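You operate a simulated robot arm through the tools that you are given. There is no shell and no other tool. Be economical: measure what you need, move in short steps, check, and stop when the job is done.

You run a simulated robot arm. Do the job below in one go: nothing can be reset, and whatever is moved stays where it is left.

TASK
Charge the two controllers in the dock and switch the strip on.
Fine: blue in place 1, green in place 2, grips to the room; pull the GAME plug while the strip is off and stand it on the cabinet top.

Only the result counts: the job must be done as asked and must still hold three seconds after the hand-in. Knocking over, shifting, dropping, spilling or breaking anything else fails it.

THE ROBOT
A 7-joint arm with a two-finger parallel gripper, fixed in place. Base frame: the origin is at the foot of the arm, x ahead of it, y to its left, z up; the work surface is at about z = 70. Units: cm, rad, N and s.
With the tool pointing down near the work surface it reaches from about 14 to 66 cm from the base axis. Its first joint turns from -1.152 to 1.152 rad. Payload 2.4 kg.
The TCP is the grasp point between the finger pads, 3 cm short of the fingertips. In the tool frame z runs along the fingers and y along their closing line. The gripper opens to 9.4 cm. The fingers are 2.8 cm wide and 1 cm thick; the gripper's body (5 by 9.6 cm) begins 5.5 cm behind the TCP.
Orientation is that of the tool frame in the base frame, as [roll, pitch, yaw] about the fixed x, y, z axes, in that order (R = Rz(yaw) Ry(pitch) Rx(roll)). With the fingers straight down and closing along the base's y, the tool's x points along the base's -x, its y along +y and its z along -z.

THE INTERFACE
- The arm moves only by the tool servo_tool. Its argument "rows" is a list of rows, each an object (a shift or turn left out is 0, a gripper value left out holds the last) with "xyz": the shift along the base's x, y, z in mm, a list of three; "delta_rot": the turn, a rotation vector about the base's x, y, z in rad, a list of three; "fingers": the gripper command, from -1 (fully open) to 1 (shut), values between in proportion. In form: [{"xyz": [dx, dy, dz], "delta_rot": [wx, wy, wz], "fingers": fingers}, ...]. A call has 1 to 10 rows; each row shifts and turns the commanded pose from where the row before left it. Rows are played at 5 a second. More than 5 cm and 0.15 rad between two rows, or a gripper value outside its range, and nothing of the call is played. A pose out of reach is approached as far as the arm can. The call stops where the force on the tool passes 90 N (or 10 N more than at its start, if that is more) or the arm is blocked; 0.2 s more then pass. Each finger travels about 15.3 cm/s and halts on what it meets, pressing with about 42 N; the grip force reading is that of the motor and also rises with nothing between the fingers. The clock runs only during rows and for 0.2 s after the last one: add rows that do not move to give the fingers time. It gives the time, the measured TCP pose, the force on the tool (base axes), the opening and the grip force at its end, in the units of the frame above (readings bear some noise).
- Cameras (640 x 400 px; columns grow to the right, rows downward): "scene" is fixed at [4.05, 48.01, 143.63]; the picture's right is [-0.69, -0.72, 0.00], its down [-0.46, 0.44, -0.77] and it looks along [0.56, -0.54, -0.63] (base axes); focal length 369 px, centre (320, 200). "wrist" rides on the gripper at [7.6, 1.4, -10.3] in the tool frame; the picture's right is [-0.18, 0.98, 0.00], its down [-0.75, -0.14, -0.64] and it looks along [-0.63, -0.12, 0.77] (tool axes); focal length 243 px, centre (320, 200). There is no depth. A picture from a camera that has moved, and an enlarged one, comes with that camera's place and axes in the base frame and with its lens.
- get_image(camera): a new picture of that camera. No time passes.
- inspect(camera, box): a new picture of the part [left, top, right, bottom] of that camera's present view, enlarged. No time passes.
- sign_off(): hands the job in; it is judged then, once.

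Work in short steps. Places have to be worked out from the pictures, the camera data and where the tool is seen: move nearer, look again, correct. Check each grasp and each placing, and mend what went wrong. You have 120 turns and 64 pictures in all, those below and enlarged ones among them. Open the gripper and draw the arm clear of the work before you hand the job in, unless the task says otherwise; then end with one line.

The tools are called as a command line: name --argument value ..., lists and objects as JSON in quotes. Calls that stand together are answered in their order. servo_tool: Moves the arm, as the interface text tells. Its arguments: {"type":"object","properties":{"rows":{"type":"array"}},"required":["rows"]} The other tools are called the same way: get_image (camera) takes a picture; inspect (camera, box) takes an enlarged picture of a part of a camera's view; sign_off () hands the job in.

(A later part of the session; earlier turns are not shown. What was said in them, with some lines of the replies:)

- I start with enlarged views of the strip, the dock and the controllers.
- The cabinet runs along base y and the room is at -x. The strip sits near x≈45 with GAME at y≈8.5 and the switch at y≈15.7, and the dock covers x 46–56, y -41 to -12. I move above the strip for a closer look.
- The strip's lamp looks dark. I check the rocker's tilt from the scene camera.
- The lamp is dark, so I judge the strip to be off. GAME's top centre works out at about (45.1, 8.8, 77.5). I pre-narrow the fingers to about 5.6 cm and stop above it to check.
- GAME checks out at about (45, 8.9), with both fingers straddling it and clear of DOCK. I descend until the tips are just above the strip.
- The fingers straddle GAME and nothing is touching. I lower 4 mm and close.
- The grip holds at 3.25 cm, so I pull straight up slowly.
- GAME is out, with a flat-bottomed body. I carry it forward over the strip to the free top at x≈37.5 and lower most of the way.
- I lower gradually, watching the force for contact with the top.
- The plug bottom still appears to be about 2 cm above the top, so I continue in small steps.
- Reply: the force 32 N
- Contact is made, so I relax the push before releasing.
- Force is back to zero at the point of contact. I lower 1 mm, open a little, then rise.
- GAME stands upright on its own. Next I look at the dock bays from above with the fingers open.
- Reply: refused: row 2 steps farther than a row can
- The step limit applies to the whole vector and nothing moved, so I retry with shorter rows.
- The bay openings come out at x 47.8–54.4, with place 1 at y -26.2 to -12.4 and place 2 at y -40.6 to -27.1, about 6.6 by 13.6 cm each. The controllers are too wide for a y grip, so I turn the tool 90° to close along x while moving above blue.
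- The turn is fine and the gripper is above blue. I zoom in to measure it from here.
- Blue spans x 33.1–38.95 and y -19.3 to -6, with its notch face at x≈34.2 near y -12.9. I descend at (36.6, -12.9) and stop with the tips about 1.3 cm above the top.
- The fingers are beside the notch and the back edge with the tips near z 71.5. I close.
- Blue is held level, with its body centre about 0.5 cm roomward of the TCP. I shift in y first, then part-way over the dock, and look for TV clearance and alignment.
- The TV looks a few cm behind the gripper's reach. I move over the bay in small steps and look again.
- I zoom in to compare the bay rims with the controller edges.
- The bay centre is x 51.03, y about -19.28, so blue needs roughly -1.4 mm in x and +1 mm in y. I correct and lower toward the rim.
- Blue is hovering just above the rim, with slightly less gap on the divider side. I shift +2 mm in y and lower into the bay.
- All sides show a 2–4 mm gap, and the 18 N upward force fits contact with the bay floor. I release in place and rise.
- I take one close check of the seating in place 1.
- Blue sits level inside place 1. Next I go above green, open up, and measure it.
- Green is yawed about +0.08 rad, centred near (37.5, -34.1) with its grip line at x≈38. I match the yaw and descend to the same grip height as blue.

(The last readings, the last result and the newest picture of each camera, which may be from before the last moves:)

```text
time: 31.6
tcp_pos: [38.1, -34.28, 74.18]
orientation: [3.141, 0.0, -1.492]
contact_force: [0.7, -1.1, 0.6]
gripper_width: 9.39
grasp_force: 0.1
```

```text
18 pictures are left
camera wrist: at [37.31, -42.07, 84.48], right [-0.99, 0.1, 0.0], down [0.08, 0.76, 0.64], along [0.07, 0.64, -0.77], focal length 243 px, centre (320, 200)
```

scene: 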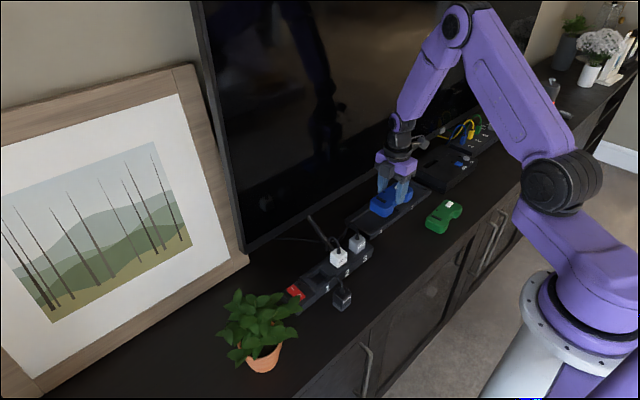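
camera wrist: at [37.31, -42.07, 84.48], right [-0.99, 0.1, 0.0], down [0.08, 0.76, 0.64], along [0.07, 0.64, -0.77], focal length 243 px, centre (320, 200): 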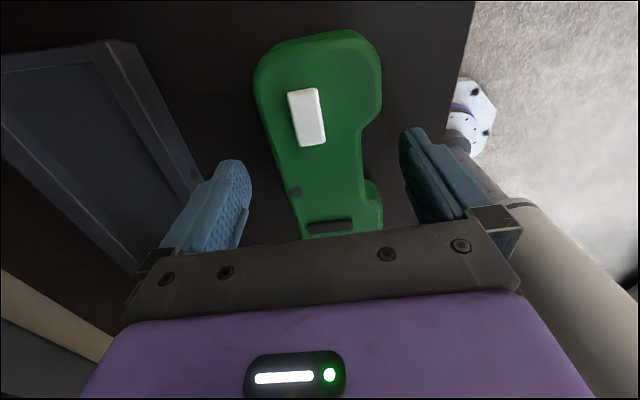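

The view matches the blue grasp almost exactly, with about 2 mm of y offset. I correct that and close.

servo_tool --rows '[{"xyz": [0, 2, 1], "fingers": -0.4}, {"fingers": 0}, {"fingers": 0.5}, {}, {"fingers": 1}, {}]'

servo_tool --rows '[{"xyz": [0, 0, 20]}, {"xyz": [0, 0, 40]}, {"xyz": [0, 0, 35], "delta_rot": [0, 0, -0.08]}, {"xyz": [45, 2, 0]}, {"xyz": [45, 2, 0]}, {"xyz": [40, 0, 0]}, {}]'

get_image --camera "wrist"

```text
time: 33.0
tcp_pos: [38.12, -34.08, 74.33]
orientation: [-3.141, 0.0, -1.49]
contact_force: [-1.1, -1.7, 3.0]
gripper_width: 4.84
grasp_force: 42.4
```

```text
time: 34.6
tcp_pos: [51.06, -33.6, 84.07]
orientation: [-3.141, 0.001, -1.571]
contact_force: [-0.4, 0.6, -1.9]
gripper_width: 4.83
grasp_force: 42.3
```

```text
17 pictures are left
camera wrist: at [49.77, -41.37, 94.2], right [-0.98, 0.18, 0.0], down [0.14, 0.75, 0.64], along [0.12, 0.63, -0.77], focal length 243 px, centre (320, 200)
```

wrist: 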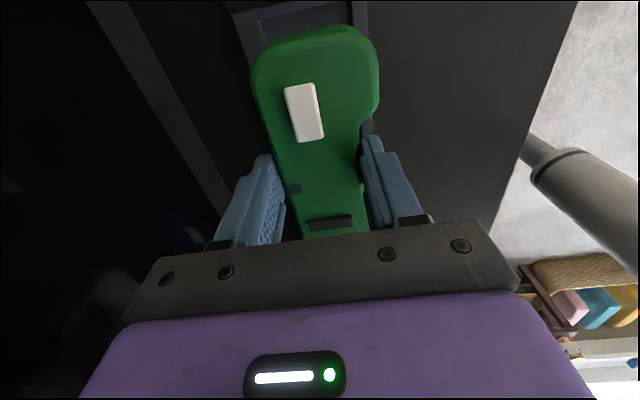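

Green is held identically to blue and is now straight. I move to (51.45, -33.8), lower to just above the rim, and check the gaps.

servo_tool --rows '[{"xyz": [4, -2, -30]}, {"xyz": [0, 0, -25]}, {"xyz": [0, 0, -13]}, {}, {}]'

inspect --camera "wrist" --box '[200, 0, 440, 150]'

inspect --camera "scene" --box '[350, 140, 470, 230]'

```text
time: 35.8
tcp_pos: [51.43, -33.87, 77.02]
orientation: [-3.141, -0.001, -1.572]
contact_force: [0.2, -0.4, -1.6]
gripper_width: 4.82
grasp_force: 41.8
```

```text
2.67 times, centred on (320, 75) of wrist
camera zoom: at [50.1, -41.56, 87.31], right [-0.98, 0.18, 0.0], down [0.14, 0.75, 0.64], along [0.12, 0.63, -0.77], focal length 647 px, centre (320, 533)
```

zoom: 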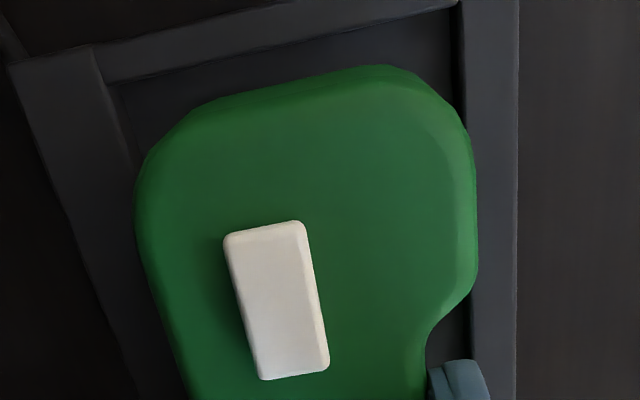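

```text
4.44 times, centred on (410, 185) of scene
camera zoom: at [4.06, 48.01, 143.63], right [-0.69, -0.72, 0.0], down [-0.46, 0.44, -0.77], along [0.56, -0.54, -0.63], focal length 1642 px, centre (-80, 267)
```

zoom: 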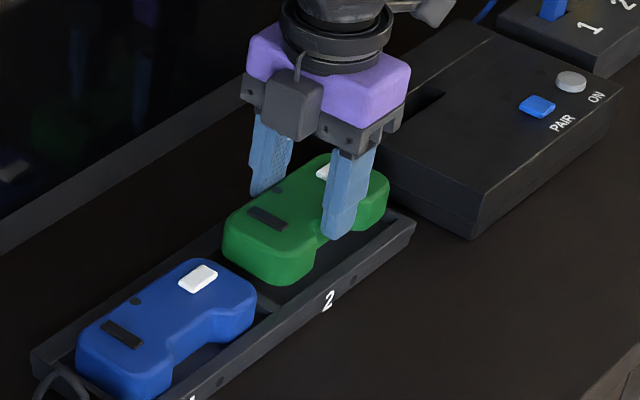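

The gaps match those of blue after its correction. I lower onto the floor of place 2.

servo_tool --rows '[{"xyz": [0, 0, -5]}, {"xyz": [0, 0, -5]}, {"xyz": [0, 0, -3]}, {}]'

```text
time: 36.8
tcp_pos: [51.37, -33.92, 75.85]
orientation: [3.141, -0.001, -1.571]
contact_force: [0.0, -0.1, -2.4]
gripper_width: 4.82
grasp_force: 41.8
```

servo_tool --rows '[{"xyz": [0, 0, -3]}, {}]'

```text
time: 37.4
tcp_pos: [51.51, -33.87, 75.62]
orientation: [-3.141, 0.002, -1.57]
contact_force: [-9.4, 5.7, 31.2]
gripper_width: 4.86
grasp_force: 41.5
```

It has reached the floor at the same height as blue. I relax, release, and rise.

servo_tool --rows '[{"xyz": [0, 0, 2]}, {"fingers": 0.0}, {"fingers": -0.15}, {"fingers": -0.3}, {"xyz": [0, 0, 20]}, {"xyz": [0, 0, 40]}, {"xyz": [0, 0, 40]}, {}]'

inspect --camera "scene" --box '[330, 140, 470, 250]'

```text
time: 39.2
tcp_pos: [51.43, -33.91, 85.74]
orientation: [3.141, -0.002, -1.57]
contact_force: [0.6, -0.7, 0.9]
gripper_width: 6.12
grasp_force: 0.0
```

```text
3.64 times, centred on (400, 195) of scene
camera zoom: at [4.05, 48.01, 143.63], right [-0.69, -0.72, 0.0], down [-0.46, 0.44, -0.77], along [0.56, -0.54, -0.63], focal length 1343 px, centre (29, 218)
```

zoom: 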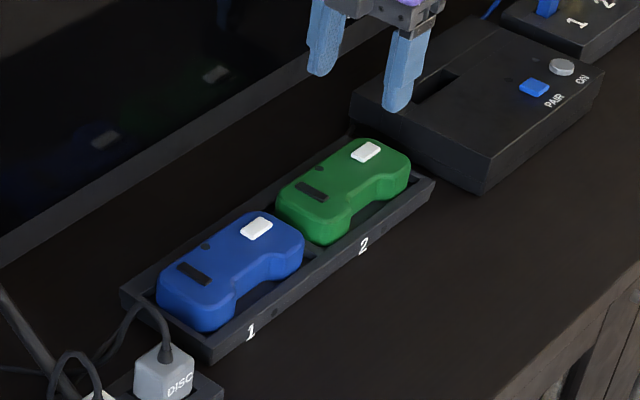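

Both controllers are seated with grips to the room. Next comes the switch: the I end is near (46.9, 15.8, ~74). I close the fingers and travel high, stopping above it.

servo_tool --rows '[{"xyz": [-10, 0, 45]}, {"xyz": [-10, 0, 45], "fingers": 1}, {"xyz": [-5, 48, 0]}, {"xyz": [-5, 48, 0]}, {"xyz": [-5, 48, 0]}, {"xyz": [-5, 48, 0]}, {"xyz": [-4, 48, 0]}, {"xyz": [0, 48, 0]}, {"xyz": [0, 48, 0]}, {"xyz": [0, 48, 0]}]'

servo_tool --rows '[{"xyz": [0, 48, 0]}, {"xyz": [0, 45, 0]}, {"xyz": [0, 20, -30]}, {}, {}]'

get_image --camera "wrist"

inspect --camera "scene" --box '[210, 170, 410, 320]'

```text
time: 41.4
tcp_pos: [47.1, 4.53, 94.64]
orientation: [3.141, 0.0, -1.57]
contact_force: [-0.1, 0.5, -0.3]
gripper_width: 0.0
grasp_force: 33.1
```

```text
time: 42.6
tcp_pos: [47.12, 15.83, 91.5]
orientation: [3.141, 0.0, -1.57]
contact_force: [-0.1, -0.3, -0.2]
gripper_width: 0.02
grasp_force: 33.4
```

```text
13 pictures are left
camera wrist: at [45.72, 8.14, 101.87], right [-0.98, 0.18, 0.0], down [0.14, 0.75, 0.64], along [0.12, 0.63, -0.77], focal length 243 px, centre (320, 200)
```

wrist: 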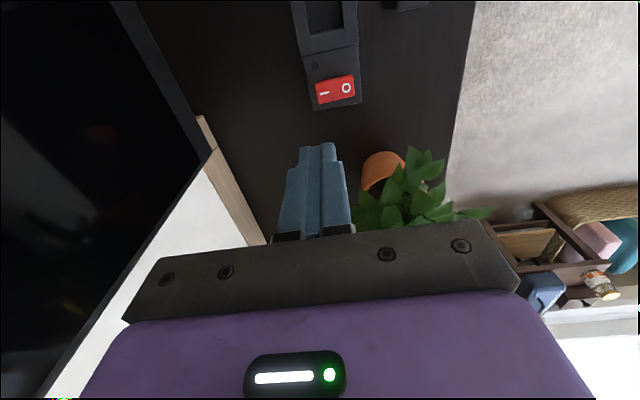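

```text
2.67 times, centred on (310, 245) of scene
camera zoom: at [4.05, 48.01, 143.63], right [-0.69, -0.72, 0.0], down [-0.46, 0.44, -0.77], along [0.56, -0.54, -0.63], focal length 985 px, centre (347, 80)
```

zoom: 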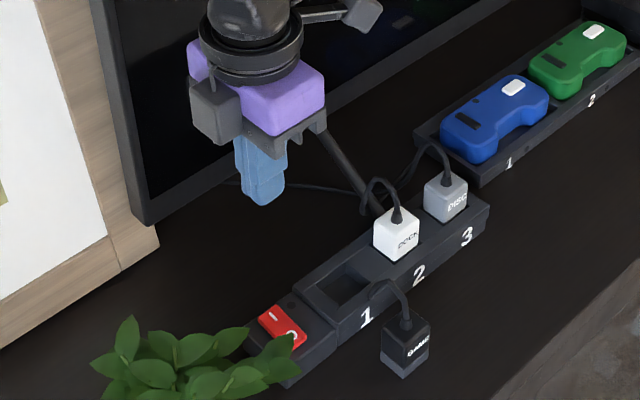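

The rocker's I end is confirmed near (47.0, 16.05) and the plant leaves sit at y > 21, clear of the body. I descend to just above it.

servo_tool --rows '[{"xyz": [0, 2, -45]}, {"xyz": [0, 0, -45]}, {"xyz": [0, 0, -25]}, {}, {}]'

inspect --camera "scene" --box '[240, 220, 360, 310]'

```text
time: 43.8
tcp_pos: [47.01, 16.03, 80.09]
orientation: [3.141, 0.0, -1.572]
contact_force: [1.0, 0.2, 0.2]
gripper_width: 0.02
grasp_force: 32.8
```

```text
4.44 times, centred on (300, 265) of scene
camera zoom: at [4.05, 48.01, 143.63], right [-0.69, -0.72, 0.0], down [-0.46, 0.44, -0.77], along [0.56, -0.54, -0.63], focal length 1642 px, centre (409, -89)
```

zoom: 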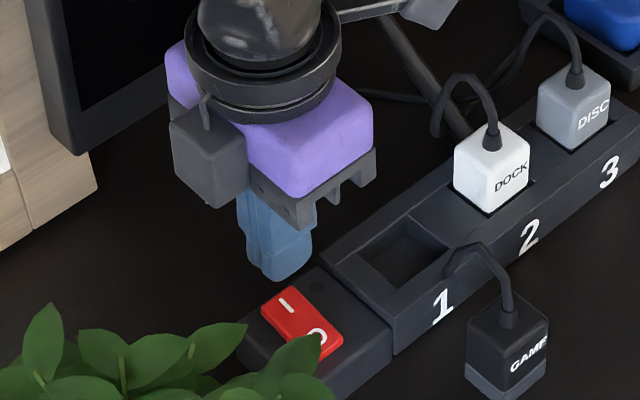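

The tips hang straight above the I end. I lower in small steps until it clicks.

servo_tool --rows '[{"xyz": [0, 0, -10]}, {"xyz": [0, 0, -10]}, {"xyz": [0, 0, -5]}, {}]'

```text
time: 44.8
tcp_pos: [47.08, 16.01, 77.59]
orientation: [3.141, 0.0, -1.57]
contact_force: [-0.2, -0.4, 0.7]
gripper_width: 0.0
grasp_force: 32.3
```

servo_tool --rows '[{"xyz": [0, 0, -4]}, {"xyz": [0, 0, -3]}, {}]'

servo_tool --rows '[{"xyz": [0, 0, -3]}, {"xyz": [0, 0, -2]}, {}]'

inspect --camera "scene" --box '[260, 230, 340, 310]'

```text
time: 45.6
tcp_pos: [46.99, 16.18, 77.03]
orientation: [-3.139, 0.001, -1.571]
contact_force: [-1.6, -2.3, 20.6]
gripper_width: 0.03
grasp_force: 33.1
```

```text
time: 46.2
tcp_pos: [47.11, 16.07, 76.9]
orientation: [3.141, -0.001, -1.571]
contact_force: [-8.4, -2.9, 25.8]
gripper_width: 0.01
grasp_force: 33.2
stopped in row 2: the force on the tool passed its limit (the readings are from after the stop); the commanded pose is now the measured one
```

```text
5.00 times, centred on (300, 270) of scene
camera zoom: at [4.0, 47.99, 143.64], right [-0.69, -0.72, 0.0], down [-0.46, 0.44, -0.77], along [0.56, -0.54, -0.63], focal length 1847 px, centre (420, -150)
```

zoom: 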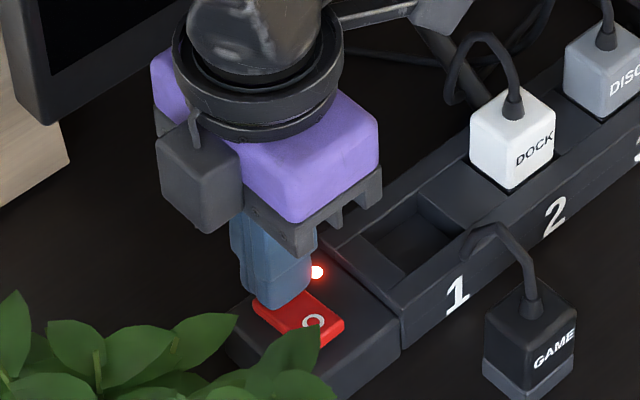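

The lamp is lit red, so the strip is on. I lift straight up and back away, then check the charging lights.

servo_tool --rows '[{"xyz": [0, 0, 15]}, {"xyz": [0, 0, 45]}, {"xyz": [0, 0, 45]}, {"xyz": [-20, -40, 15]}, {"xyz": [-20, -40, 15], "fingers": -0.5}, {"xyz": [-20, -40, 15], "fingers": -1}, {"xyz": [-20, -40, 0]}, {"xyz": [-20, -20, 0]}, {}, {}]'

get_image --camera "scene"

inspect --camera "scene" --box '[260, 170, 440, 310]'

```text
time: 48.4
tcp_pos: [37.35, -1.87, 91.85]
orientation: [-3.14, -0.001, -1.571]
contact_force: [0.0, -0.4, -0.2]
gripper_width: 9.4
grasp_force: 0.0
```

```text
9 pictures are left
```

scene: 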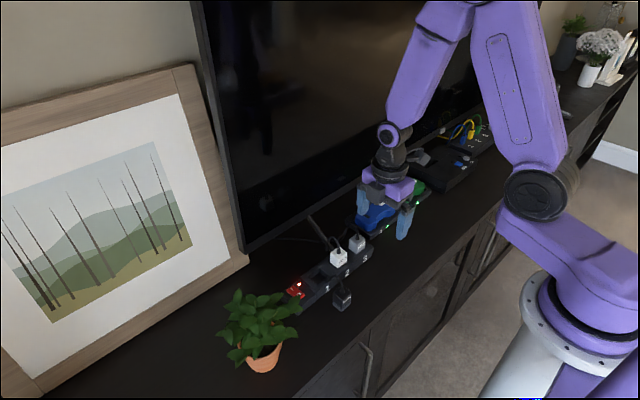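

```text
2.86 times, centred on (350, 240) of scene
camera zoom: at [4.05, 48.01, 143.63], right [-0.69, -0.72, 0.0], down [-0.46, 0.44, -0.77], along [0.56, -0.54, -0.63], focal length 1055 px, centre (234, 86)
```

zoom: 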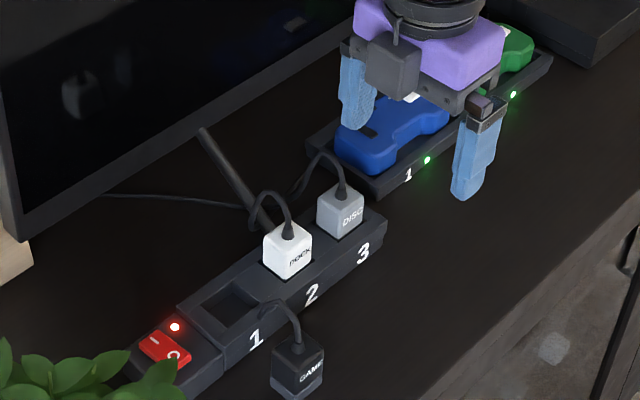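

The strip lamp is lit, and the dock lights beside places 1 and 2 are both green. I draw the arm up and back, then take a final look.

servo_tool --rows '[{"xyz": [0, 0, 45]}, {"xyz": [-20, 0, 40]}, {"xyz": [-30, 0, 30]}, {"xyz": [-30, 0, 0]}, {}, {}]'

inspect --camera "scene" --box '[240, 120, 480, 320]'

```text
time: 49.8
tcp_pos: [29.15, -1.82, 103.33]
orientation: [-3.14, -0.001, -1.571]
contact_force: [0.8, 0.0, 0.9]
gripper_width: 9.44
grasp_force: 0.0
```

```text
2.00 times, centred on (360, 220) of scene
camera zoom: at [4.05, 48.01, 143.63], right [-0.69, -0.72, 0.0], down [-0.46, 0.44, -0.77], along [0.56, -0.54, -0.63], focal length 739 px, centre (240, 160)
```

zoom: 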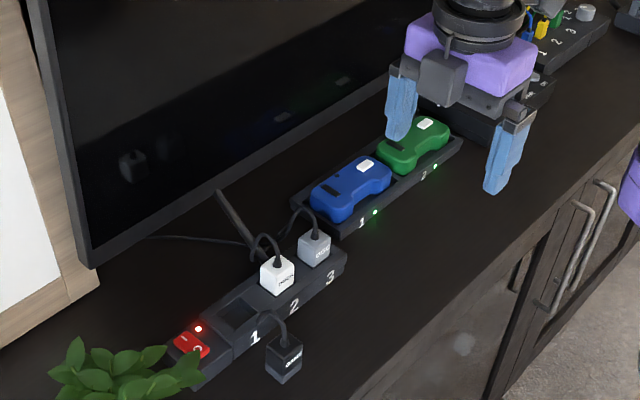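

Everything is in place: both dock lights are green, the strip is on, GAME is standing, and the arm is clear. I hand in.

sign_off

```text
The job is handed in.
```

Blue is in place 1 and green in place 2, grips to the room and both dock lights green; the GAME plug was pulled with the strip off and stands on the cabinet top, and the strip is now on.
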